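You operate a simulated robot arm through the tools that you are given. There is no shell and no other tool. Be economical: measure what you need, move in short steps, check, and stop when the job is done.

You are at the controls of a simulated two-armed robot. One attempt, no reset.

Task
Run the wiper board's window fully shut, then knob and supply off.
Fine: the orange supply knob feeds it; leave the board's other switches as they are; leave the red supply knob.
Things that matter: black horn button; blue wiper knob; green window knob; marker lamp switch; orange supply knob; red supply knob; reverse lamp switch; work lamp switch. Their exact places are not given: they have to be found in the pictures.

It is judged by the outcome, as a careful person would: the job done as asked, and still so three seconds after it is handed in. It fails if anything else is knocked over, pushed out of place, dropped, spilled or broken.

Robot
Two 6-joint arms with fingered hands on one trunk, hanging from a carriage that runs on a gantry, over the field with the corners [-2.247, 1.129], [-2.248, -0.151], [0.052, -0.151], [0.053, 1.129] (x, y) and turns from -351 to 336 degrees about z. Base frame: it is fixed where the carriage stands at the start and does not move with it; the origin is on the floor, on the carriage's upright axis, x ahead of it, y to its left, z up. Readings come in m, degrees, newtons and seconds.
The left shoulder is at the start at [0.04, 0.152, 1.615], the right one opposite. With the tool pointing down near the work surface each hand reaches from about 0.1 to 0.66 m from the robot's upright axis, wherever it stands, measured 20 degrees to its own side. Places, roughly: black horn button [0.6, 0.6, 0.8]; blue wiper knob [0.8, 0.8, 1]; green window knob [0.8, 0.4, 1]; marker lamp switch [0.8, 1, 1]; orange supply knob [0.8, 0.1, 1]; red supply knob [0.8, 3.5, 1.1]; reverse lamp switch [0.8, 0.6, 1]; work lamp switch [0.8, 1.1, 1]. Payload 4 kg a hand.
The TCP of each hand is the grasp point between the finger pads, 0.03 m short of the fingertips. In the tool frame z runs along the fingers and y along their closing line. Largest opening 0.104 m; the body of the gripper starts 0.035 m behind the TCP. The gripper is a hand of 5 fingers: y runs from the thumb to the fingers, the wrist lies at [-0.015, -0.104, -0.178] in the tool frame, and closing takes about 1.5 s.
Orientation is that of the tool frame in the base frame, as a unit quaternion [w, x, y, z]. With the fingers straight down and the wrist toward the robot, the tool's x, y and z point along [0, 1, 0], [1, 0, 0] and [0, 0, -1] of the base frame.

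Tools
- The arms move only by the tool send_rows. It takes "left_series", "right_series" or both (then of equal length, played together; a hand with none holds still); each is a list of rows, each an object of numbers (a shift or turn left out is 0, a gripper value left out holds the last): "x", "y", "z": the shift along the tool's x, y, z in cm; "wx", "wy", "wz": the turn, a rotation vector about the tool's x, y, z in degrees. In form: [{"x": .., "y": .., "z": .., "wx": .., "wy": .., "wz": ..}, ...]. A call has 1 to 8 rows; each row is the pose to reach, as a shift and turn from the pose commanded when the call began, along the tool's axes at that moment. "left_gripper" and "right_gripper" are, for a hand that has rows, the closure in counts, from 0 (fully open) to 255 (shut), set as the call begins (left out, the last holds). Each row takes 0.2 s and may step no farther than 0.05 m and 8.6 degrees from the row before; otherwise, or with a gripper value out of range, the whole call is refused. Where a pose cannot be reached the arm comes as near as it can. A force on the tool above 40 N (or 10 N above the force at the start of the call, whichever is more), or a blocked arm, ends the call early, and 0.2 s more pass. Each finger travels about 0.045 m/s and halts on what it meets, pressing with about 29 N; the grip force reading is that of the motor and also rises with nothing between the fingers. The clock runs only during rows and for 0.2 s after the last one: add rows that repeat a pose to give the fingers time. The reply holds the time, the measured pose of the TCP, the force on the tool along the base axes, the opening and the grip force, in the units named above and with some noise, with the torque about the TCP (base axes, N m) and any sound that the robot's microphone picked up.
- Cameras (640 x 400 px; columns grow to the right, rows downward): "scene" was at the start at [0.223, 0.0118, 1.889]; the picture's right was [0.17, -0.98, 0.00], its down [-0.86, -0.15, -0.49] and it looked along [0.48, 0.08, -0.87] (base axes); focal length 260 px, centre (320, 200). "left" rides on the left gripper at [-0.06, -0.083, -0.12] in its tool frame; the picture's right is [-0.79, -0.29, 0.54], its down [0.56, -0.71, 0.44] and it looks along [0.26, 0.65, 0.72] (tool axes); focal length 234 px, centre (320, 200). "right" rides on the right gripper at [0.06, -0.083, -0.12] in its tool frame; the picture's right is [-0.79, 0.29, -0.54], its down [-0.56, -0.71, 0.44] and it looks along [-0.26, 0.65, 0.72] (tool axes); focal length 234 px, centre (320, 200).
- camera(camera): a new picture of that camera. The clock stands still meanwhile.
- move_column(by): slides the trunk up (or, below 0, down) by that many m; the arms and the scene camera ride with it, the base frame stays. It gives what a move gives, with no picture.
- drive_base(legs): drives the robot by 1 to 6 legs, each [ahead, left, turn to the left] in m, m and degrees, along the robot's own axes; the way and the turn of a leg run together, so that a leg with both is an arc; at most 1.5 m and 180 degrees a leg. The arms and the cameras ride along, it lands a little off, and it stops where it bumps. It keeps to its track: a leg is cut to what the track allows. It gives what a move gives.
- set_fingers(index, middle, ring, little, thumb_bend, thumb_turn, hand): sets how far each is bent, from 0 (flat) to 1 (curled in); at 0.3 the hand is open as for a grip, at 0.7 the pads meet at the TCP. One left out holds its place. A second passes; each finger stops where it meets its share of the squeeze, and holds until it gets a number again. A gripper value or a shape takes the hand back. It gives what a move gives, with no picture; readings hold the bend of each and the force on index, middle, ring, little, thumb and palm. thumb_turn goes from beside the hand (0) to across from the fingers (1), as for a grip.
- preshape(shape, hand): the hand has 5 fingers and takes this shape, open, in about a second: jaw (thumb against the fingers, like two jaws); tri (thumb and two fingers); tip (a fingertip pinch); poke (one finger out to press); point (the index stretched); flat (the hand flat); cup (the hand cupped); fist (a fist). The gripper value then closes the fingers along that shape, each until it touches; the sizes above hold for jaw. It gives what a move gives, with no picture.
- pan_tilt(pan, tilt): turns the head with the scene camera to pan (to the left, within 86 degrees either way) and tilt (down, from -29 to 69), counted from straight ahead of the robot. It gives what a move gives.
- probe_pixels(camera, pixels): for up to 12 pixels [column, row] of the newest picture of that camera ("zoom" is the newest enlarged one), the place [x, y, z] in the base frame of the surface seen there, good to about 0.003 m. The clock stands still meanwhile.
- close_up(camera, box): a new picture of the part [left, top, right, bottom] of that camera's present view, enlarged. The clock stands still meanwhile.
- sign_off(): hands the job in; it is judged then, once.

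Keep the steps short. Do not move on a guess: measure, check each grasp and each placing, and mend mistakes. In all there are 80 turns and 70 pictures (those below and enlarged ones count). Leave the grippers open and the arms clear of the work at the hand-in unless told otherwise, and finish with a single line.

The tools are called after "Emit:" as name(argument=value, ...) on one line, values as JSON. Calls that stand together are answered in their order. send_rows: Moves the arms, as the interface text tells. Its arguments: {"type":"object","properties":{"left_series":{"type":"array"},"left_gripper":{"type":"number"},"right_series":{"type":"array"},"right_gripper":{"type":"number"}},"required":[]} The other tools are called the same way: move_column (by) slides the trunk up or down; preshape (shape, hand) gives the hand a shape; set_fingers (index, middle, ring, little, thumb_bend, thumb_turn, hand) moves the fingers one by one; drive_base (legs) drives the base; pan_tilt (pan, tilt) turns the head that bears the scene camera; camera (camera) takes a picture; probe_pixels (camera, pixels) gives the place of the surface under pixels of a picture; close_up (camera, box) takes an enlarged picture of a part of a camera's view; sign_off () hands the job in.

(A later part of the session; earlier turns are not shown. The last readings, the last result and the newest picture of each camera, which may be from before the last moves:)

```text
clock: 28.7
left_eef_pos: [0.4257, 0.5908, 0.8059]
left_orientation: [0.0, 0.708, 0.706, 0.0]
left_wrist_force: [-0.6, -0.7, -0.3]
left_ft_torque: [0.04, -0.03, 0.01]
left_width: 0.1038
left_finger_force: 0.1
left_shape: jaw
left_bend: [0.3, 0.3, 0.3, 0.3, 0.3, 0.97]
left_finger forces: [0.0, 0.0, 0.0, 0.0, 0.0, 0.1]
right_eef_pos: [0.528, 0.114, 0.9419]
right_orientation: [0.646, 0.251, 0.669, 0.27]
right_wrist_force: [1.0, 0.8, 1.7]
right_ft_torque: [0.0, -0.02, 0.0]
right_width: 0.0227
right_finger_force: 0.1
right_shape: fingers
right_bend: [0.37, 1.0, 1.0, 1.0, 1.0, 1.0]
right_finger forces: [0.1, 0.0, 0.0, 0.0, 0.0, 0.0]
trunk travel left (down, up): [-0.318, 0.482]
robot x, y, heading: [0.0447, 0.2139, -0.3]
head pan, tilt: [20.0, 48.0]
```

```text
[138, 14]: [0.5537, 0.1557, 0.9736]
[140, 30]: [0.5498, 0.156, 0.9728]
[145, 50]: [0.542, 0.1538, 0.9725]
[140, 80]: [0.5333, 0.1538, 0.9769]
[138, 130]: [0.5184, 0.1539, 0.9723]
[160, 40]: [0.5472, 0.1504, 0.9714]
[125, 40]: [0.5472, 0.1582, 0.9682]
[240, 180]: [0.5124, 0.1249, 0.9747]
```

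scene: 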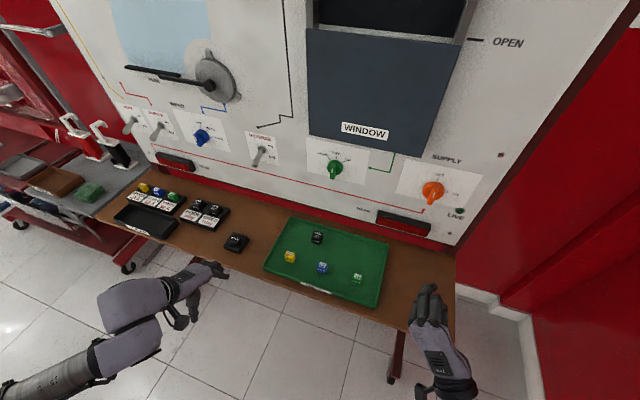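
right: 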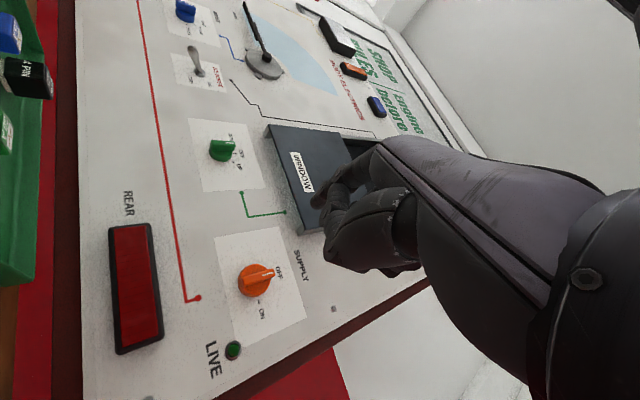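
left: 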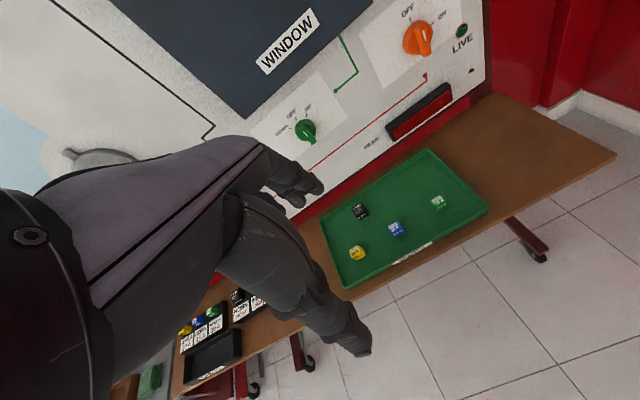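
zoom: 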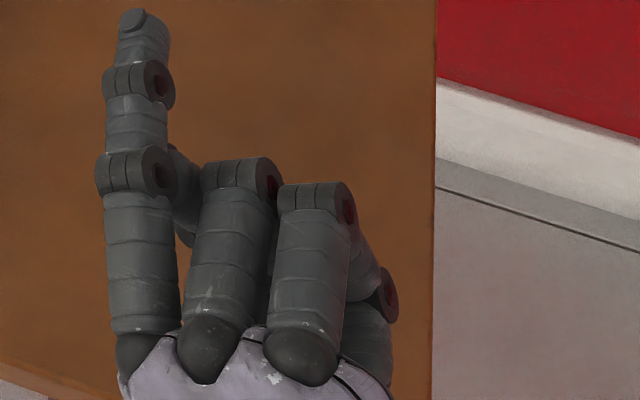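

The fingertip sits at about TCP + (0.027, 0.040, 0.024) and the knob centre is (y 0.1325, z 0.979). I'll bring the tip to x 0.73, upper left of the bar but still in front of it.

Emit:
send_rows(right_series=[{"x": -0.5, "y": 0.5, "z": 4}, {"x": -1, "y": 1, "z": 8}, {"x": -1.5, "y": 1.5, "z": 12}, {"x": -2, "y": 2.2, "z": 15}, {"x": -2.07, "y": 2.28, "z": 17.5}])

Emit:
close_up(camera="scene", box=[390, 160, 486, 220])

Emit:
camera(camera="right")

```text
clock: 29.9
left_eef_pos: [0.4289, 0.592, 0.8057]
left_orientation: [0.001, 0.708, 0.706, -0.001]
left_wrist_force: [0.0, -0.3, -0.4]
left_ft_torque: [0.0, 0.0, 0.0]
left_width: 0.1042
left_finger_force: 0.0
left_shape: jaw
left_bend: [0.3, 0.3, 0.3, 0.3, 0.3, 0.97]
left_finger forces: [0.0, 0.0, 0.1, 0.0, 0.0, 0.0]
right_eef_pos: [0.7054, 0.1226, 0.9784]
right_orientation: [0.641, 0.272, 0.659, 0.284]
right_wrist_force: [0.5, 0.4, 0.0]
right_ft_torque: [-0.07, -0.02, -0.01]
right_width: 0.0225
right_finger_force: 0.1
right_shape: fingers
right_bend: [0.37, 1.0, 1.0, 1.0, 1.0, 1.0]
right_finger forces: [0.0, 0.0, 0.0, 0.0, 0.0, 0.0]
trunk travel left (down, up): [-0.318, 0.482]
robot x, y, heading: [0.045, 0.2157, -0.1]
head pan, tilt: [20.0, 48.0]
```

```text
6.67 times, centred on (438, 190) of scene
```

zoom: 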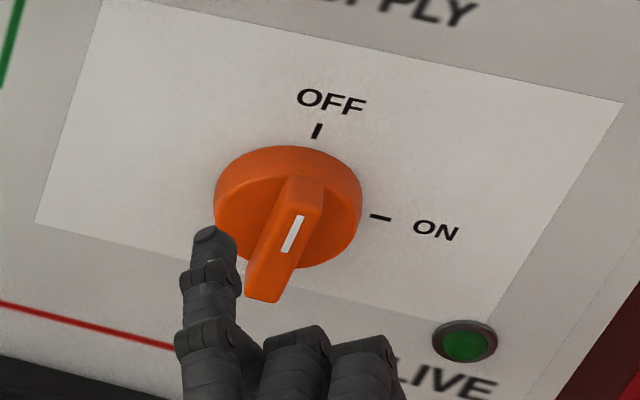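

```text
40 pictures are left
```

right: 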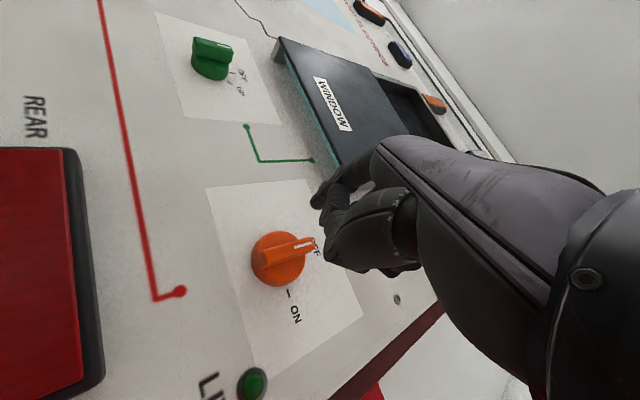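

Emit:
probe_pixels(camera="zoom", pixels=[[206, 232], [212, 245], [200, 250], [232, 250], [210, 275], [302, 205], [262, 292], [283, 250], [345, 220], [225, 200], [300, 160], [310, 185]])

```text
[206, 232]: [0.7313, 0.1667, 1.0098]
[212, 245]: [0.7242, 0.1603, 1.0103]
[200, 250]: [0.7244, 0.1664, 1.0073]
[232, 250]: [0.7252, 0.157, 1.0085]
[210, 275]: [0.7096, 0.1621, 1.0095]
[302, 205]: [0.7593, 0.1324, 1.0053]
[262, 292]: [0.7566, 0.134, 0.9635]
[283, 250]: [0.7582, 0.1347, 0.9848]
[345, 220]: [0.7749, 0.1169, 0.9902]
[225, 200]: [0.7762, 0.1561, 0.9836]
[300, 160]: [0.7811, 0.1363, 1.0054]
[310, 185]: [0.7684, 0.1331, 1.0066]
```

The bar runs z 0.959–1.006, so its centre is (0.133, 0.983) and it stands at OFF. The tip is at (0.732, 0.163, 1.002). I'll advance 3.8 cm beside the bar without touching it.

Emit:
send_rows(right_series=[{"x": 0.05, "y": -0.12, "z": 1.9}, {"x": 0.09, "y": -0.24, "z": 3.8}, {"x": 0.09, "y": -0.24, "z": 3.8}])

Emit:
close_up(camera="scene", box=[390, 160, 486, 220])

Emit:
probe_pixels(camera="zoom", pixels=[[232, 200], [225, 190], [225, 210], [240, 180], [215, 200], [245, 200], [225, 240]])

```text
clock: 30.7
left_eef_pos: [0.4272, 0.5924, 0.8064]
left_orientation: [0.0, 0.708, 0.707, 0.0]
left_wrist_force: [0.0, -0.7, 0.3]
left_ft_torque: [0.01, 0.05, 0.01]
left_width: 0.1039
left_finger_force: 0.1
left_shape: jaw
left_bend: [0.3, 0.3, 0.3, 0.3, 0.3, 0.97]
left_finger forces: [0.0, 0.0, 0.1, 0.0, 0.0, 0.0]
right_eef_pos: [0.7456, 0.1228, 0.9734]
right_orientation: [0.641, 0.272, 0.66, 0.283]
right_wrist_force: [-0.6, 0.5, 0.2]
right_ft_torque: [0.0, 0.02, 0.02]
right_width: 0.0228
right_finger_force: 0.1
right_shape: fingers
right_bend: [0.37, 1.0, 1.0, 1.0, 1.0, 1.0]
right_finger forces: [0.0, 0.0, 0.1, 0.1, 0.0, 0.1]
trunk travel left (down, up): [-0.318, 0.482]
robot x, y, heading: [0.041, 0.2153, 0.1]
head pan, tilt: [20.0, 48.0]
```

```text
6.67 times, centred on (438, 190) of scene
```

zoom: 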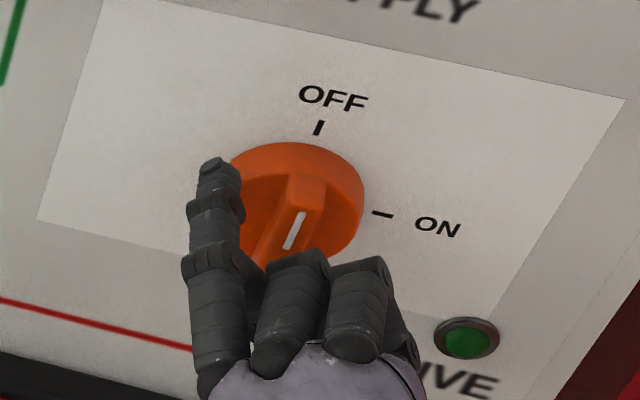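

```text
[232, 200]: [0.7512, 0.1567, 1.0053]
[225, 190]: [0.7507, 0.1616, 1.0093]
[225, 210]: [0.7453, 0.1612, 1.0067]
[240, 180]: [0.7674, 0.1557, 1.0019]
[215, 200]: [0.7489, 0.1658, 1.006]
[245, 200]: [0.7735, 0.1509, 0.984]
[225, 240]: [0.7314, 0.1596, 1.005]
```

The tip is beside the bar's upper half at (0.772, 0.161, 0.998), with no contact. Next I'll sweep it clockwise round the centre to push the bar to ON.

Emit:
send_rows(right_series=[{"x": -0.58, "y": -0.55}, {"x": -1.08, "y": -1.04}, {"x": -1.59, "y": -1.17}, {"x": -2.06, "y": -1.35}, {"x": -2.43, "y": -1.7}, {"x": -2.76, "y": -2.11}, {"x": -2.97, "y": -3.12}, {"x": -2.91, "y": -3.61}])

Emit:
close_up(camera="scene", box=[390, 160, 486, 220])

```text
clock: 32.5
left_eef_pos: [0.4279, 0.5917, 0.8056]
left_orientation: [0.0, 0.708, 0.706, 0.0]
left_wrist_force: [0.2, 0.4, -0.3]
left_ft_torque: [-0.04, 0.0, -0.02]
left_width: 0.1037
left_finger_force: 0.1
left_shape: jaw
left_bend: [0.3, 0.3, 0.3, 0.3, 0.3, 0.97]
left_finger forces: [0.1, 0.1, 0.0, 0.0, 0.1, 0.1]
right_eef_pos: [0.7454, 0.0771, 0.9689]
right_orientation: [0.641, 0.271, 0.66, 0.283]
right_wrist_force: [-0.3, 0.0, 0.6]
right_ft_torque: [0.04, -0.02, 0.03]
right_width: 0.0225
right_finger_force: 0.3
right_shape: fingers
right_bend: [0.37, 1.0, 1.0, 1.0, 1.0, 1.0]
right_finger forces: [0.5, 0.0, 0.0, 0.0, 0.0, 0.0]
trunk travel left (down, up): [-0.318, 0.482]
robot x, y, heading: [0.0446, 0.2158, 0.1]
head pan, tilt: [20.0, 48.0]
```

```text
6.67 times, centred on (438, 190) of scene
```

zoom: 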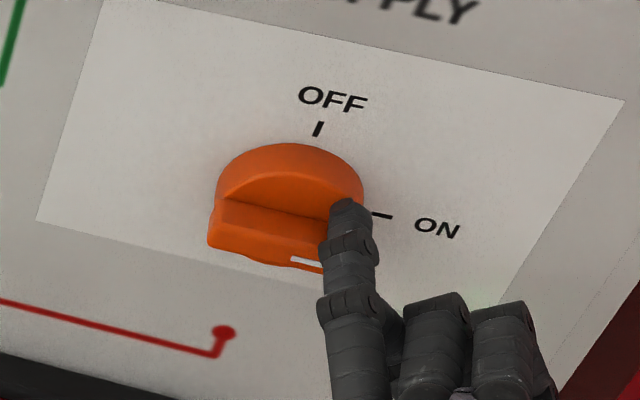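

The bar now lies at ON. I'll lift the finger off, back out, and check the LIVE lamp.

Emit:
send_rows(right_series=[{"x": -0.5, "y": 0.5, "z": 0}, {"x": -0.5, "y": 0.5, "z": -4}, {"x": -0.5, "y": 0.5, "z": -8}])

Emit:
camera(camera="scene")

Emit:
close_up(camera="scene", box=[300, 130, 476, 240])

```text
clock: 33.3
left_eef_pos: [0.4267, 0.5915, 0.8062]
left_orientation: [0.0, 0.708, 0.706, 0.0]
left_wrist_force: [-0.2, 0.1, -1.5]
left_ft_torque: [-0.01, -0.02, -0.02]
left_width: 0.1039
left_finger_force: 0.0
left_shape: jaw
left_bend: [0.3, 0.3, 0.3, 0.3, 0.3, 0.97]
left_finger forces: [0.0, 0.1, 0.0, 0.0, 0.0, 0.1]
right_eef_pos: [0.6633, 0.0746, 0.9774]
right_orientation: [0.641, 0.272, 0.66, 0.283]
right_wrist_force: [0.2, -0.4, -1.2]
right_ft_torque: [0.03, 0.05, 0.0]
right_width: 0.0225
right_finger_force: 0.1
right_shape: fingers
right_bend: [0.37, 1.0, 1.0, 1.0, 0.99, 1.0]
right_finger forces: [0.1, 0.1, 0.1, 0.0, 0.1, 0.0]
trunk travel left (down, up): [-0.318, 0.482]
robot x, y, heading: [0.0445, 0.2147, -0.2]
head pan, tilt: [20.0, 48.0]
```

```text
37 pictures are left
```

scene: 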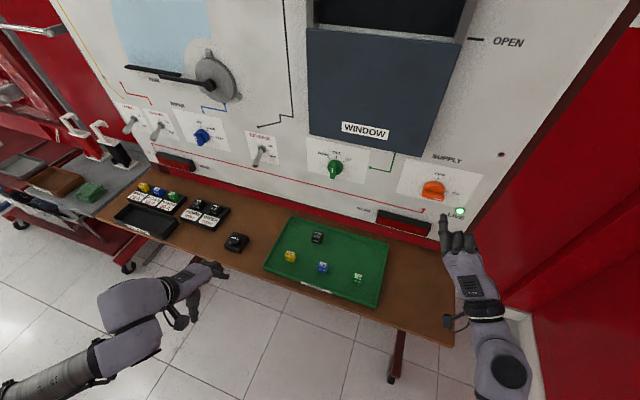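

```text
3.64 times, centred on (388, 185) of scene
```

zoom: 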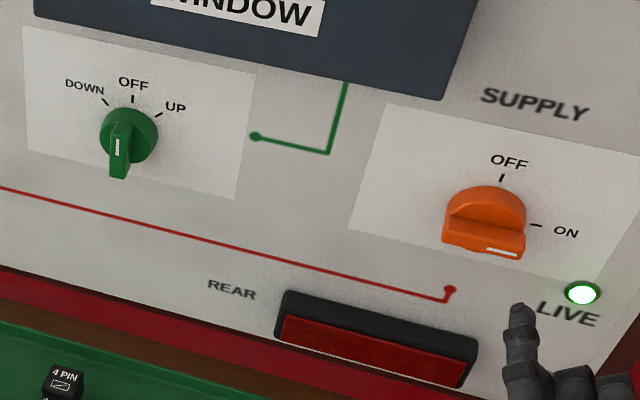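

The LIVE lamp is lit and the supply knob is at ON. Next I'll back off further and drive 0.25 m left to the green knob.

Emit:
send_rows(right_series=[{"z": -4}, {"z": -8}])

Emit:
drive_base(legs=[[0, 0.25, 0]])

Emit:
camera(camera="scene")

```text
clock: 33.9
left_eef_pos: [0.4277, 0.5926, 0.8041]
left_orientation: [0.0, 0.708, 0.707, 0.0]
left_wrist_force: [-0.8, -0.4, 0.9]
left_ft_torque: [0.01, 0.0, -0.01]
left_width: 0.1039
left_finger_force: 0.1
left_shape: jaw
left_bend: [0.3, 0.3, 0.3, 0.3, 0.3, 0.97]
left_finger forces: [0.1, 0.0, 0.0, 0.0, 0.0, 0.0]
right_eef_pos: [0.5836, 0.0751, 0.9788]
right_orientation: [0.64, 0.271, 0.66, 0.284]
right_wrist_force: [-0.2, -0.4, 0.1]
right_ft_torque: [0.0, 0.02, 0.0]
right_width: 0.0226
right_finger_force: 0.2
right_shape: fingers
right_bend: [0.37, 1.0, 1.0, 1.0, 0.99, 1.0]
right_finger forces: [0.0, 0.1, 0.0, 0.0, 0.0, 0.0]
trunk travel left (down, up): [-0.318, 0.482]
robot x, y, heading: [0.0413, 0.213, 0.1]
head pan, tilt: [20.0, 48.0]
```

```text
clock: 35.7
left_eef_pos: [0.4287, 0.8453, 0.8055]
left_orientation: [0.0, 0.707, 0.707, 0.0]
left_wrist_force: [-0.1, 1.0, 0.0]
left_ft_torque: [-0.01, -0.01, -0.02]
left_width: 0.1042
left_finger_force: 0.0
left_shape: jaw
left_bend: [0.3, 0.3, 0.3, 0.3, 0.3, 0.97]
left_finger forces: [0.1, 0.1, 0.1, 0.0, 0.1, 0.0]
right_eef_pos: [0.5853, 0.3266, 0.9783]
right_orientation: [0.641, 0.272, 0.66, 0.282]
right_wrist_force: [-0.2, 0.3, 0.1]
right_ft_torque: [-0.01, 0.02, 0.0]
right_width: 0.0221
right_finger_force: 0.0
right_shape: fingers
right_bend: [0.37, 1.0, 1.0, 1.0, 0.99, 1.0]
right_finger forces: [0.1, 0.0, 0.0, 0.0, 0.1, 0.0]
trunk travel left (down, up): [-0.318, 0.482]
robot x, y, heading: [0.0438, 0.4632, 0.2]
head pan, tilt: [20.0, 48.0]
```

```text
35 pictures are left
```

scene: 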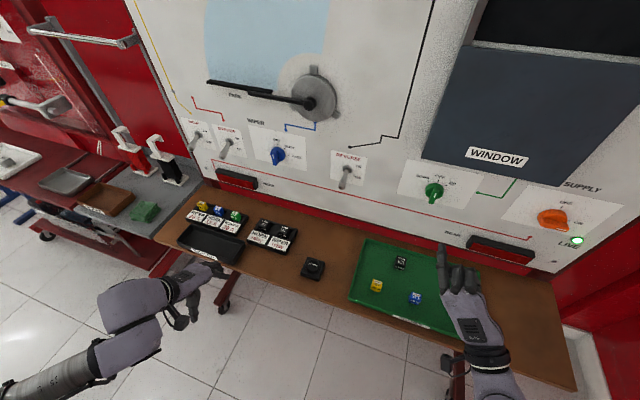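

Arrived. I'll enlarge the green knob and the panel edge above it and measure both.

Emit:
pan_tilt(pan=5, tilt=35)

Emit:
camera(camera="scene")

```text
clock: 36.5
left_eef_pos: [0.4285, 0.8437, 0.806]
left_orientation: [0.001, 0.708, 0.707, -0.002]
left_wrist_force: [-0.1, 0.1, -0.6]
left_ft_torque: [0.01, -0.04, 0.0]
left_width: 0.1036
left_finger_force: 0.0
left_shape: jaw
left_bend: [0.3, 0.3, 0.3, 0.3, 0.3, 0.97]
left_finger forces: [0.0, 0.0, 0.0, 0.0, 0.0, 0.0]
right_eef_pos: [0.584, 0.3266, 0.9786]
right_orientation: [0.641, 0.272, 0.66, 0.283]
right_wrist_force: [0.0, 0.9, 0.1]
right_ft_torque: [0.02, -0.01, 0.0]
right_width: 0.0224
right_finger_force: 0.0
right_shape: fingers
right_bend: [0.37, 1.0, 1.0, 1.0, 0.99, 1.0]
right_finger forces: [0.1, 0.1, 0.0, 0.0, 0.0, 0.0]
trunk travel left (down, up): [-0.318, 0.482]
robot x, y, heading: [0.0446, 0.4677, -0.1]
head pan, tilt: [5.0, 35.0]
```

```text
34 pictures are left
```

scene: 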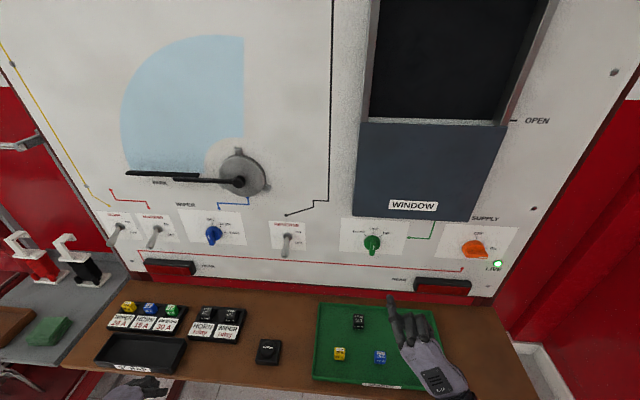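

Emit:
close_up(camera="scene", box=[325, 210, 421, 270])

Emit:
probe_pixels(camera="scene", pixels=[[391, 299], [392, 305], [394, 312], [360, 213], [385, 216], [372, 238], [372, 245], [371, 251], [372, 234], [380, 243], [364, 243], [470, 218]])

```text
6.67 times, centred on (373, 240) of scene
```

zoom: 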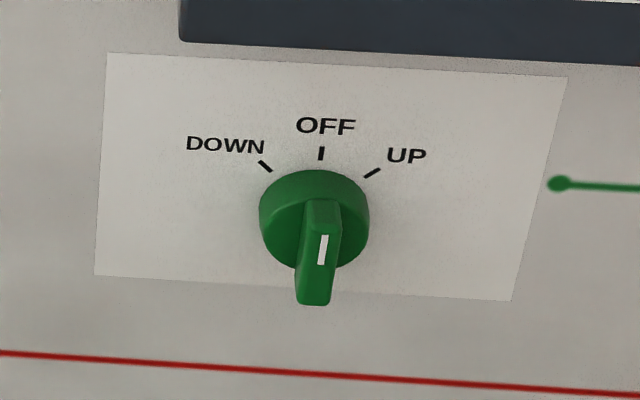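

```text
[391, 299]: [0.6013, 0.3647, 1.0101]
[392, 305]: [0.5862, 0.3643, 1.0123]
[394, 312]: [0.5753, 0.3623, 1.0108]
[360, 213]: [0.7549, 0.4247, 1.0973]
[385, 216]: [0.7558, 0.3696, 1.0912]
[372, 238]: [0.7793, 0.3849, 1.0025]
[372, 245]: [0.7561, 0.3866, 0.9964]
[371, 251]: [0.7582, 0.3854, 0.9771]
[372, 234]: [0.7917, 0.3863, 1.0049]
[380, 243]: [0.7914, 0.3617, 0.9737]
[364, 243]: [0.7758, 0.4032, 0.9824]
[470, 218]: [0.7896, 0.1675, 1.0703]
```

Emit:
probe_pixels(camera="zoom", pixels=[[322, 240], [320, 262], [313, 300], [322, 210], [305, 280], [335, 235], [263, 215], [365, 215], [320, 178], [320, 152], [372, 173], [328, 290]])

```text
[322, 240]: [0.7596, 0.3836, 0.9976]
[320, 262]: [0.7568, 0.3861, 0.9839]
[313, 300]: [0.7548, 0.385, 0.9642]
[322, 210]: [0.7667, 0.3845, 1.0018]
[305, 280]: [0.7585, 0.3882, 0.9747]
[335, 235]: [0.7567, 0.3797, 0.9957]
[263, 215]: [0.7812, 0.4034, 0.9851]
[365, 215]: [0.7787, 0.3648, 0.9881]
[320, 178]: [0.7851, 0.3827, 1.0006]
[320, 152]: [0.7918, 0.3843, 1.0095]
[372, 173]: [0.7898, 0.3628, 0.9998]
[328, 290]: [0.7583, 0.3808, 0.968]
```

The green bar's centre is (y 0.384, z 0.982), and the panel edge above, at z ≈ 1.08, leaves room. I'll bring the fingertip to the bar's upper left, just in front of it.

Emit:
send_rows(right_series=[{"x": 1.6, "y": 1.3, "z": 2}, {"x": 3.2, "y": 2.6, "z": 5}, {"x": 3.2, "y": 2.6, "z": 9}, {"x": 3.2, "y": 2.6, "z": 12.5}])

Emit:
close_up(camera="scene", box=[325, 210, 421, 270])

```text
clock: 37.5
left_eef_pos: [0.4293, 0.8433, 0.8066]
left_orientation: [0.001, 0.708, 0.706, 0.0]
left_wrist_force: [0.3, 0.2, -0.4]
left_ft_torque: [0.02, 0.03, -0.01]
left_width: 0.1037
left_finger_force: 0.1
left_shape: jaw
left_bend: [0.3, 0.3, 0.3, 0.3, 0.3, 0.97]
left_finger forces: [0.1, 0.1, 0.0, 0.0, 0.1, 0.0]
right_eef_pos: [0.7122, 0.3694, 0.9731]
right_orientation: [0.642, 0.272, 0.659, 0.282]
right_wrist_force: [-0.8, 0.4, -0.2]
right_ft_torque: [0.01, -0.03, -0.01]
right_width: 0.0222
right_finger_force: 0.0
right_shape: fingers
right_bend: [0.37, 1.0, 1.0, 1.0, 0.99, 1.0]
right_finger forces: [0.0, 0.1, 0.0, 0.0, 0.0, 0.0]
trunk travel left (down, up): [-0.318, 0.482]
robot x, y, heading: [0.0418, 0.4656, -0.1]
head pan, tilt: [5.0, 35.0]
```

```text
6.67 times, centred on (373, 240) of scene
```

zoom: 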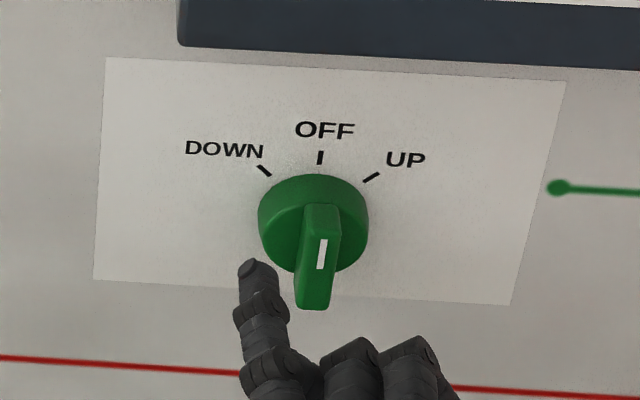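

The tip is at (0.739, 0.407, 0.998), clear of the bar. I'll go in beside it and sweep about 47° clockwise to UP.

Emit:
send_rows(right_series=[{"x": -0.05, "y": -0.01, "z": 1.6}, {"x": -0.1, "y": -0.02, "z": 3.2}, {"x": -0.75, "y": -0.78, "z": 3.2}, {"x": -1.42, "y": -0.94, "z": 3.2}, {"x": -1.87, "y": -1.2, "z": 3.2}, {"x": -2.16, "y": -1.48, "z": 3.2}])

Emit:
camera(camera="scene")

Emit:
close_up(camera="scene", box=[325, 210, 421, 270])

```text
clock: 38.9
left_eef_pos: [0.427, 0.8447, 0.8057]
left_orientation: [0.0, 0.707, 0.707, -0.001]
left_wrist_force: [-0.5, 0.0, 0.3]
left_ft_torque: [0.0, -0.01, -0.02]
left_width: 0.104
left_finger_force: 0.0
left_shape: jaw
left_bend: [0.3, 0.3, 0.3, 0.3, 0.3, 0.97]
left_finger forces: [0.1, 0.1, 0.0, 0.0, 0.0, 0.0]
right_eef_pos: [0.7416, 0.3456, 0.9762]
right_orientation: [0.641, 0.272, 0.66, 0.282]
right_wrist_force: [-0.7, -0.6, 0.6]
right_ft_torque: [0.02, -0.03, -0.02]
right_width: 0.0225
right_finger_force: 0.0
right_shape: fingers
right_bend: [0.37, 1.0, 1.0, 1.0, 0.99, 1.0]
right_finger forces: [0.0, 0.0, 0.0, 0.1, 0.1, 0.0]
trunk travel left (down, up): [-0.318, 0.482]
robot x, y, heading: [0.0433, 0.47, -0.2]
head pan, tilt: [5.0, 35.0]
```

```text
31 pictures are left
```

scene: 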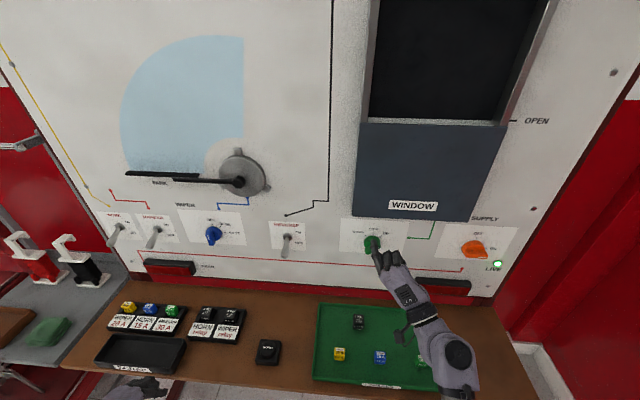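

```text
6.67 times, centred on (373, 240) of scene
```

zoom: 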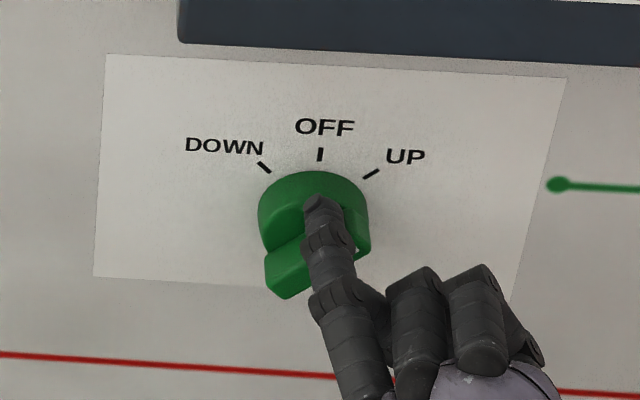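

The knob has turned towards UP. I'll tilt the head up to watch the window while the finger stays put.

Emit:
pan_tilt(pan=-10, tilt=18)

Emit:
camera(camera="scene")

```text
clock: 39.7
left_eef_pos: [0.4268, 0.8441, 0.806]
left_orientation: [0.001, 0.708, 0.706, -0.001]
left_wrist_force: [0.2, -0.4, -0.3]
left_ft_torque: [-0.06, 0.02, 0.02]
left_width: 0.1037
left_finger_force: 0.1
left_shape: jaw
left_bend: [0.3, 0.3, 0.3, 0.3, 0.3, 0.97]
left_finger forces: [0.0, 0.0, 0.0, 0.1, 0.0, 0.1]
right_eef_pos: [0.7419, 0.3452, 0.9759]
right_orientation: [0.641, 0.273, 0.659, 0.283]
right_wrist_force: [0.1, 0.3, -0.8]
right_ft_torque: [0.01, 0.01, 0.04]
right_width: 0.022
right_finger_force: 0.1
right_shape: fingers
right_bend: [0.37, 1.0, 1.0, 1.0, 0.99, 1.0]
right_finger forces: [0.1, 0.0, 0.1, 0.0, 0.0, 0.0]
trunk travel left (down, up): [-0.318, 0.482]
robot x, y, heading: [0.043, 0.4711, -0.2]
head pan, tilt: [-10.0, 18.0]
```

```text
29 pictures are left
```

scene: 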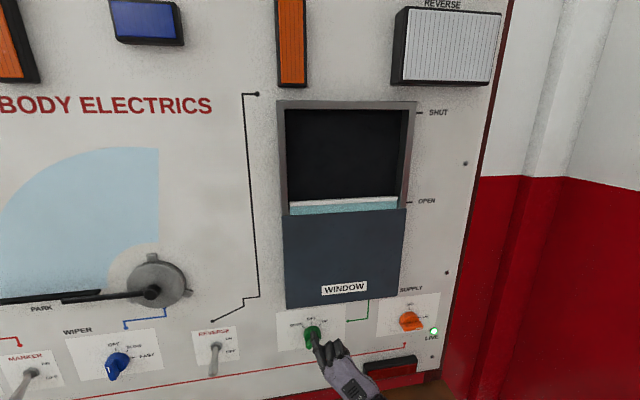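

The light strip of glass shows at rows 198–213. I'll wait 1.6 s and see whether it rises.

Emit:
send_rows(right_series=[{"z": 0}, {"z": 0}, {"z": 0}, {"z": 0}, {"z": 0}, {"z": 0}, {"z": 0}, {"z": 0}])

Emit:
close_up(camera="scene", box=[200, 80, 520, 280])

Emit:
close_up(camera="scene", box=[272, 300, 352, 350])

```text
clock: 41.5
left_eef_pos: [0.4272, 0.8446, 0.806]
left_orientation: [0.001, 0.708, 0.706, 0.0]
left_wrist_force: [0.6, -0.4, 0.8]
left_ft_torque: [0.03, -0.03, 0.01]
left_width: 0.104
left_finger_force: 0.1
left_shape: jaw
left_bend: [0.3, 0.3, 0.3, 0.3, 0.3, 0.97]
left_finger forces: [0.0, 0.0, 0.0, 0.0, 0.1, 0.0]
right_eef_pos: [0.741, 0.3462, 0.9769]
right_orientation: [0.641, 0.272, 0.66, 0.282]
right_wrist_force: [-0.3, 0.2, 0.0]
right_ft_torque: [0.01, -0.01, -0.01]
right_width: 0.0225
right_finger_force: 0.0
right_shape: fingers
right_bend: [0.37, 1.0, 1.0, 1.0, 0.99, 1.0]
right_finger forces: [0.0, 0.0, 0.0, 0.0, 0.0, 0.0]
trunk travel left (down, up): [-0.318, 0.482]
robot x, y, heading: [0.0471, 0.4678, 0.0]
head pan, tilt: [-10.0, 18.0]
```

```text
2.00 times, centred on (360, 180) of scene
```

zoom: 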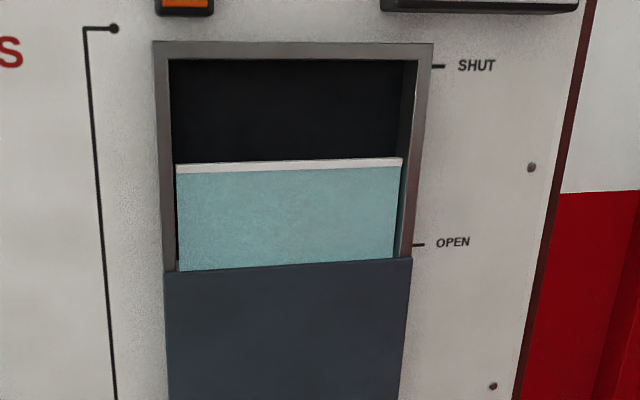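

```text
8.00 times, centred on (312, 325) of scene
```

zoom: 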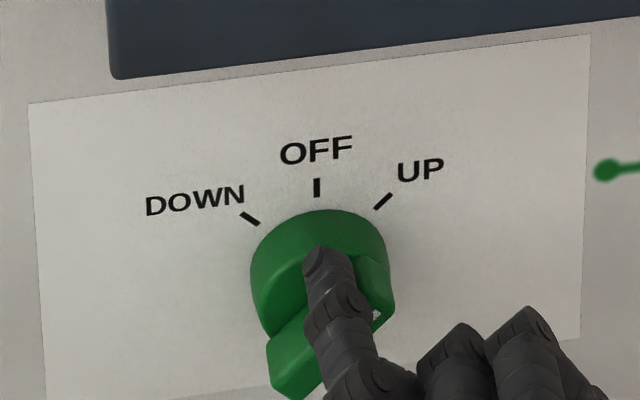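

The glass is rising and has covered about 40 % of the way. I'll hold on another 1.8 s.

Emit:
send_rows(right_series=[{"z": 0}, {"z": 0}, {"z": 0}, {"z": 0}, {"z": 0}, {"z": 0}, {"z": 0}, {"z": 0}])

Emit:
close_up(camera="scene", box=[200, 80, 520, 280])

```text
clock: 43.3
left_eef_pos: [0.4277, 0.8446, 0.8052]
left_orientation: [0.0, 0.707, 0.707, -0.001]
left_wrist_force: [-0.4, -0.4, 0.4]
left_ft_torque: [0.02, 0.01, -0.01]
left_width: 0.1037
left_finger_force: 0.1
left_shape: jaw
left_bend: [0.3, 0.3, 0.3, 0.3, 0.3, 0.97]
left_finger forces: [0.1, 0.0, 0.0, 0.0, 0.1, 0.1]
right_eef_pos: [0.7403, 0.3457, 0.9775]
right_orientation: [0.641, 0.271, 0.66, 0.283]
right_wrist_force: [-0.4, -0.1, -0.8]
right_ft_torque: [-0.01, 0.0, 0.0]
right_width: 0.0221
right_finger_force: 0.0
right_shape: fingers
right_bend: [0.37, 1.0, 1.0, 1.0, 0.99, 1.0]
right_finger forces: [0.1, 0.0, 0.0, 0.0, 0.0, 0.0]
trunk travel left (down, up): [-0.318, 0.482]
robot x, y, heading: [0.0429, 0.4682, 0.2]
head pan, tilt: [-10.0, 18.0]
```

```text
2.00 times, centred on (360, 180) of scene
```

zoom: 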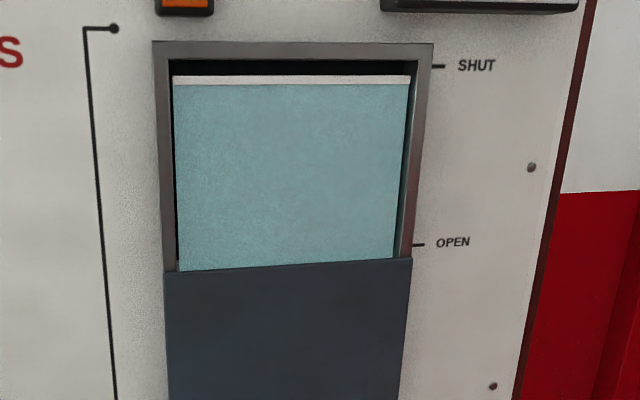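

It is almost shut with about 0.4 s to go. While it finishes, I'll back the finger out and shift it to the knob's right side for the push back to OFF.

Emit:
send_rows(right_series=[{"z": 0}, {"z": 0}, {"z": 0}, {"z": -2.3}, {"x": 0.1, "z": -4.5}, {"x": -0.5, "y": -1.7, "z": -4.5}, {"x": -1.0, "y": -3.45, "z": -4.5}])

Emit:
camera(camera="scene")

Emit:
close_up(camera="scene", box=[272, 300, 352, 350])

Emit:
probe_pixels(camera="scene", pixels=[[325, 338], [327, 343], [330, 348]])

```text
clock: 44.9
left_eef_pos: [0.4274, 0.8435, 0.8051]
left_orientation: [0.001, 0.708, 0.706, -0.001]
left_wrist_force: [-1.0, 0.1, -0.9]
left_ft_torque: [-0.02, -0.02, -0.03]
left_width: 0.104
left_finger_force: 0.2
left_shape: jaw
left_bend: [0.3, 0.3, 0.3, 0.3, 0.3, 0.97]
left_finger forces: [0.0, 0.0, 0.0, 0.0, 0.0, 0.0]
right_eef_pos: [0.6973, 0.3133, 0.959]
right_orientation: [0.641, 0.272, 0.66, 0.283]
right_wrist_force: [-0.1, -0.2, 0.3]
right_ft_torque: [-0.01, 0.01, 0.02]
right_width: 0.0225
right_finger_force: 0.1
right_shape: fingers
right_bend: [0.37, 1.0, 1.0, 1.0, 0.99, 1.0]
right_finger forces: [0.1, 0.1, 0.0, 0.0, 0.1, 0.0]
trunk travel left (down, up): [-0.318, 0.482]
robot x, y, heading: [0.0433, 0.4665, -0.1]
head pan, tilt: [-10.0, 18.0]
```

```text
25 pictures are left
```

scene: 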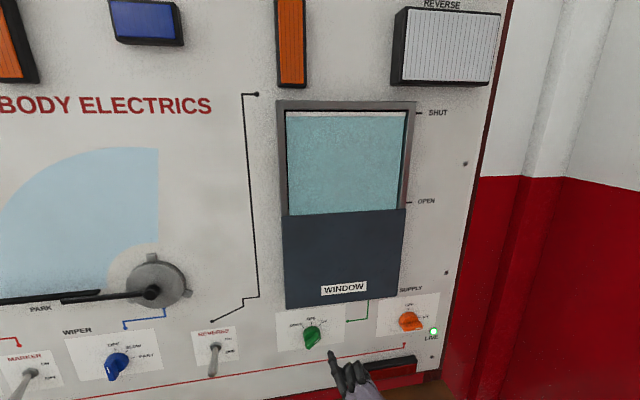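

```text
8.00 times, centred on (312, 325) of scene
```

zoom: 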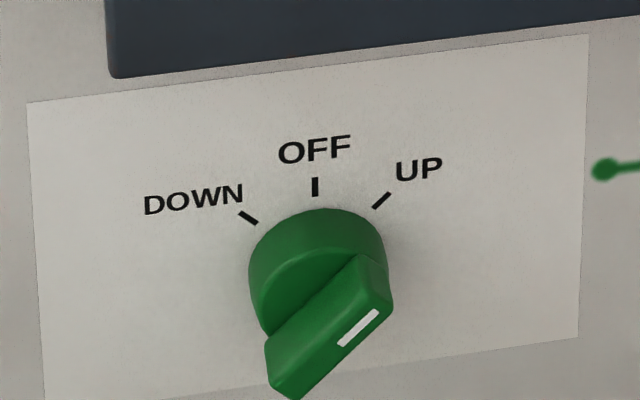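

```text
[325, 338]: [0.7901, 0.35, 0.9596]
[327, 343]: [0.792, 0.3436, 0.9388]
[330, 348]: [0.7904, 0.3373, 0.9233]
```

The knob stays latched at UP and the glass is at the top. I'll enlarge its top edge to be sure it is fully shut.

Emit:
close_up(camera="scene", box=[270, 90, 446, 200])

Emit:
close_up(camera="scene", box=[290, 310, 386, 370])

```text
3.64 times, centred on (358, 145) of scene
```

zoom: 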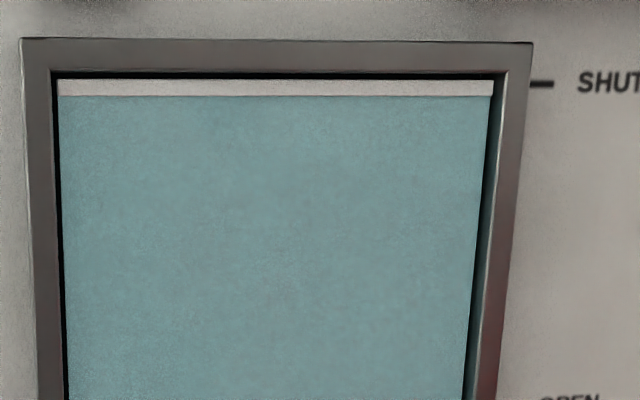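

```text
6.67 times, centred on (338, 340) of scene
```

zoom: 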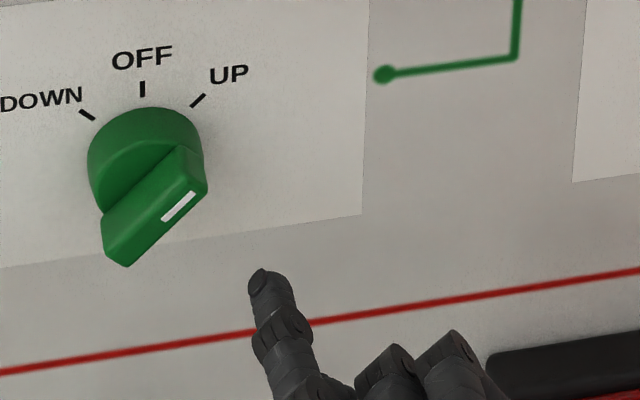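

The glass edge stands level with the SHUT mark. I'll go in beside the knob on its right, not touching yet, and let another second pass. Then I'll compare the edge once more.

Emit:
send_rows(right_series=[{"x": 0.07, "y": 0.01, "z": 2.3}, {"x": 0.14, "y": 0.03, "z": 4.6}, {"x": 0.14, "y": 0.03, "z": 4.6}, {"x": 0.14, "y": 0.03, "z": 4.6}, {"x": 0.14, "y": 0.03, "z": 4.6}])

Emit:
close_up(camera="scene", box=[270, 90, 446, 200])

Emit:
close_up(camera="scene", box=[272, 300, 352, 350])

Emit:
probe_pixels(camera="zoom", pixels=[[420, 335], [430, 350], [440, 340], [425, 380], [380, 320], [280, 380]])

```text
clock: 46.1
left_eef_pos: [0.4278, 0.8447, 0.8057]
left_orientation: [0.0, 0.707, 0.707, 0.0]
left_wrist_force: [0.1, 0.8, -0.3]
left_ft_torque: [-0.03, 0.02, -0.01]
left_width: 0.1036
left_finger_force: 0.1
left_shape: jaw
left_bend: [0.3, 0.3, 0.3, 0.3, 0.3, 0.97]
left_finger forces: [0.2, 0.1, 0.1, 0.0, 0.1, 0.0]
right_eef_pos: [0.7419, 0.3155, 0.956]
right_orientation: [0.641, 0.271, 0.66, 0.283]
right_wrist_force: [0.3, -0.1, -0.2]
right_ft_torque: [0.0, -0.01, 0.02]
right_width: 0.0222
right_finger_force: 0.0
right_shape: fingers
right_bend: [0.37, 1.0, 1.0, 1.0, 0.99, 1.0]
right_finger forces: [0.0, 0.0, 0.0, 0.0, 0.0, 0.1]
trunk travel left (down, up): [-0.318, 0.482]
robot x, y, heading: [0.0439, 0.4669, 0.2]
head pan, tilt: [-10.0, 18.0]
```

```text
3.64 times, centred on (358, 145) of scene
```

zoom: 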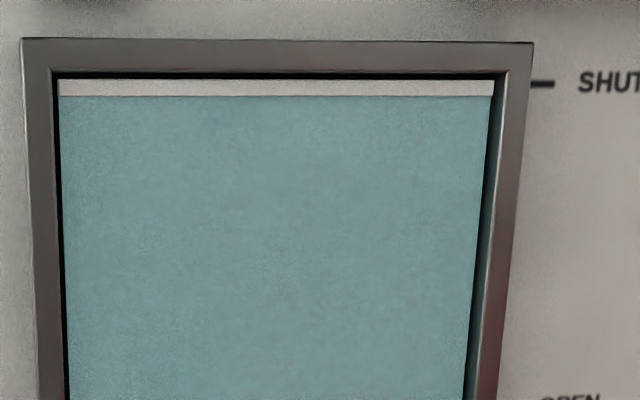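

```text
8.00 times, centred on (312, 325) of scene
```

zoom: 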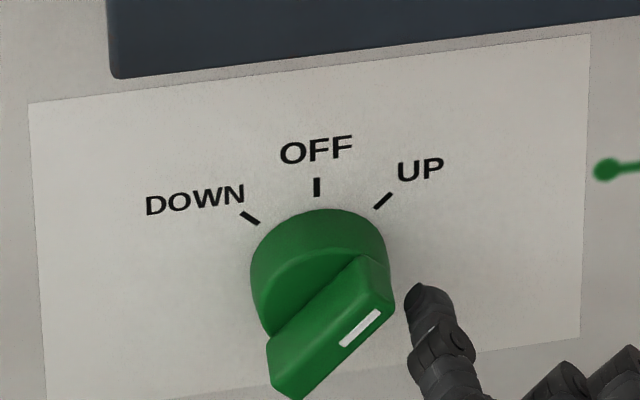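

```text
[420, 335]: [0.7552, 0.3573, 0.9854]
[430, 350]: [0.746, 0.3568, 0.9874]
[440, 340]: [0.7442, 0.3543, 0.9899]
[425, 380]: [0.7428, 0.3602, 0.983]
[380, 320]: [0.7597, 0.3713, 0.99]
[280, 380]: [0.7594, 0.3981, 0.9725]
```

The edge hasn't moved, so the window is fully shut. The tip sits right of the bar, so I'll sweep it up and left to push the knob back to OFF.

Emit:
send_rows(right_series=[{"x": 0.58, "y": 0.94}, {"x": 0.3, "y": 1.38}, {"x": 0.16, "y": 1.88}, {"x": 0.14, "y": 2.2}, {"x": 0.13, "y": 2.36}])

Emit:
close_up(camera="scene", box=[272, 300, 352, 350])

```text
clock: 47.3
left_eef_pos: [0.4286, 0.8438, 0.8061]
left_orientation: [0.001, 0.708, 0.706, -0.001]
left_wrist_force: [0.0, 0.2, 0.1]
left_ft_torque: [0.01, 0.02, -0.01]
left_width: 0.1039
left_finger_force: 0.1
left_shape: jaw
left_bend: [0.3, 0.3, 0.3, 0.3, 0.3, 0.97]
left_finger forces: [0.1, 0.1, 0.1, 0.0, 0.0, 0.0]
right_eef_pos: [0.7441, 0.3337, 0.973]
right_orientation: [0.641, 0.272, 0.659, 0.283]
right_wrist_force: [1.2, -2.2, -0.4]
right_ft_torque: [0.04, -0.03, -0.02]
right_width: 0.0216
right_finger_force: 0.7
right_shape: fingers
right_bend: [0.37, 1.0, 1.0, 1.0, 0.99, 1.0]
right_finger forces: [1.6, 0.0, 0.0, 0.1, 0.0, 0.1]
trunk travel left (down, up): [-0.318, 0.482]
robot x, y, heading: [0.0452, 0.4687, -0.0]
head pan, tilt: [-10.0, 18.0]
```

```text
8.00 times, centred on (312, 325) of scene
```

zoom: 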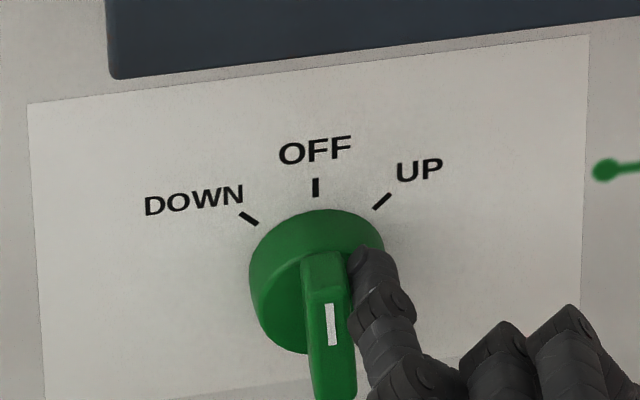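

The bar looks upright at OFF, with light contact. I'll slide the finger off to the right, back out, and check the knob and window.

Emit:
send_rows(right_series=[{"x": -1.08, "y": -1.04}, {"x": -1.08, "y": -1.04, "z": -4}, {"x": -1.08, "y": -1.04, "z": -8}, {"x": -1.08, "y": -1.04, "z": -12}, {"x": -1.08, "y": -1.04, "z": -16}])

Emit:
close_up(camera="scene", box=[272, 300, 352, 350])

Emit:
drive_base(legs=[[0, -0.25, 0]])

Emit:
pan_tilt(pan=0, tilt=30)

Emit:
camera(camera="scene")

```text
clock: 48.5
left_eef_pos: [0.4268, 0.8446, 0.8065]
left_orientation: [0.0, 0.708, 0.707, -0.001]
left_wrist_force: [-0.4, -0.3, 0.2]
left_ft_torque: [0.0, 0.01, -0.06]
left_width: 0.1037
left_finger_force: 0.1
left_shape: jaw
left_bend: [0.3, 0.3, 0.3, 0.3, 0.3, 0.97]
left_finger forces: [0.1, 0.0, 0.1, 0.0, 0.1, 0.0]
right_eef_pos: [0.5826, 0.3154, 0.9763]
right_orientation: [0.641, 0.272, 0.66, 0.283]
right_wrist_force: [-0.6, 1.0, 0.0]
right_ft_torque: [0.0, -0.01, 0.01]
right_width: 0.0215
right_finger_force: 0.1
right_shape: fingers
right_bend: [0.37, 1.0, 1.0, 1.0, 0.99, 1.0]
right_finger forces: [0.0, 0.0, 0.0, 0.0, 0.0, 0.1]
trunk travel left (down, up): [-0.318, 0.482]
robot x, y, heading: [0.0467, 0.4698, -0.1]
head pan, tilt: [-10.0, 18.0]
```

```text
8.00 times, centred on (312, 325) of scene
```

zoom: 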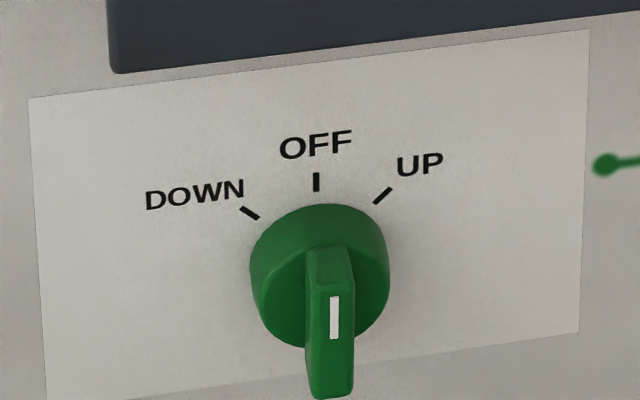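

```text
clock: 50.3
left_eef_pos: [0.4278, 0.5941, 0.8063]
left_orientation: [0.001, 0.708, 0.706, -0.001]
left_wrist_force: [1.2, -0.3, -0.6]
left_ft_torque: [0.03, -0.03, 0.02]
left_width: 0.1037
left_finger_force: 0.1
left_shape: jaw
left_bend: [0.3, 0.3, 0.3, 0.3, 0.3, 0.97]
left_finger forces: [0.0, 0.1, 0.0, 0.0, 0.0, 0.0]
right_eef_pos: [0.5846, 0.0644, 0.9758]
right_orientation: [0.641, 0.272, 0.66, 0.283]
right_wrist_force: [0.1, -0.6, -0.3]
right_ft_torque: [0.0, 0.0, 0.01]
right_width: 0.0219
right_finger_force: 0.0
right_shape: fingers
right_bend: [0.37, 1.0, 1.0, 1.0, 0.99, 1.0]
right_finger forces: [0.0, 0.0, 0.0, 0.0, 0.0, 0.0]
trunk travel left (down, up): [-0.318, 0.482]
robot x, y, heading: [0.0477, 0.2155, -0.2]
head pan, tilt: [-10.0, 18.0]
```

```text
clock: 51.0
left_eef_pos: [0.4278, 0.5962, 0.8045]
left_orientation: [0.0, 0.708, 0.707, 0.0]
left_wrist_force: [0.3, -0.5, -0.5]
left_ft_torque: [-0.03, 0.01, 0.01]
left_width: 0.1038
left_finger_force: 0.0
left_shape: jaw
left_bend: [0.3, 0.3, 0.3, 0.3, 0.3, 0.97]
left_finger forces: [0.0, 0.1, 0.0, 0.0, 0.1, 0.0]
right_eef_pos: [0.5834, 0.0672, 0.9754]
right_orientation: [0.641, 0.272, 0.659, 0.284]
right_wrist_force: [-0.2, 0.3, 0.0]
right_ft_torque: [-0.01, 0.01, 0.0]
right_width: 0.0216
right_finger_force: 0.0
right_shape: fingers
right_bend: [0.37, 1.0, 1.0, 1.0, 0.99, 1.0]
right_finger forces: [0.0, 0.1, 0.1, 0.0, 0.1, 0.1]
trunk travel left (down, up): [-0.318, 0.482]
robot x, y, heading: [0.0453, 0.2167, -0.2]
head pan, tilt: [0.0, 30.0]
```

```text
17 pictures are left
```

scene: 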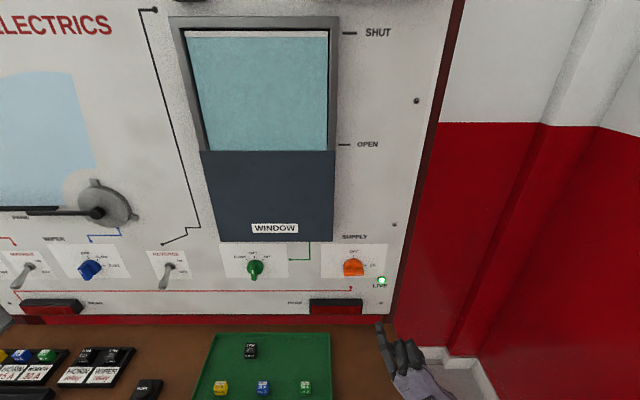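

Green is at OFF and the window is still shut. Next I'll bring the fingertip in front of and just below the right end of the orange bar.

Emit:
send_rows(right_series=[{"x": 1.2, "y": -0.8, "z": 3.5}, {"x": 2.4, "y": -1.7, "z": 7}, {"x": 3.6, "y": -2.5, "z": 10}, {"x": 3.61, "y": -2.49, "z": 12.1}])

Emit:
close_up(camera="scene", box=[310, 235, 406, 295])

Emit:
probe_pixels(camera="zoom", pixels=[[300, 225], [240, 225], [340, 225], [295, 200], [350, 330], [360, 350], [370, 370]])

```text
clock: 52.0
left_eef_pos: [0.4271, 0.5958, 0.8061]
left_orientation: [-0.001, 0.708, 0.706, 0.0]
left_wrist_force: [-0.8, -0.2, 0.7]
left_ft_torque: [-0.01, 0.0, 0.04]
left_width: 0.1038
left_finger_force: 0.1
left_shape: jaw
left_bend: [0.3, 0.3, 0.3, 0.3, 0.3, 0.97]
left_finger forces: [0.0, 0.1, 0.0, 0.0, 0.1, 0.0]
right_eef_pos: [0.7066, 0.077, 0.9316]
right_orientation: [0.64, 0.271, 0.66, 0.284]
right_wrist_force: [0.4, -0.5, 0.5]
right_ft_torque: [0.01, -0.02, -0.02]
right_width: 0.0217
right_finger_force: 0.1
right_shape: fingers
right_bend: [0.37, 1.0, 1.0, 1.0, 0.99, 1.0]
right_finger forces: [0.1, 0.1, 0.1, 0.0, 0.0, 0.0]
trunk travel left (down, up): [-0.318, 0.482]
robot x, y, heading: [0.045, 0.2199, 0.0]
head pan, tilt: [0.0, 30.0]
```

```text
6.67 times, centred on (358, 265) of scene
```

zoom: 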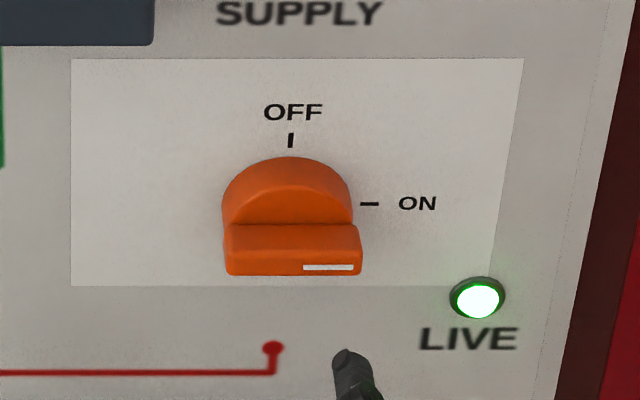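

```text
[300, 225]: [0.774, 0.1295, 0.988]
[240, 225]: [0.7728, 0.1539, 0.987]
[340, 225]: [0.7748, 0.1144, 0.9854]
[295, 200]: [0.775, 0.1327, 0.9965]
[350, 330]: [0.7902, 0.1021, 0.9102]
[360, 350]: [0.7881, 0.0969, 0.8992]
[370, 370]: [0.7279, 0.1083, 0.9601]
```

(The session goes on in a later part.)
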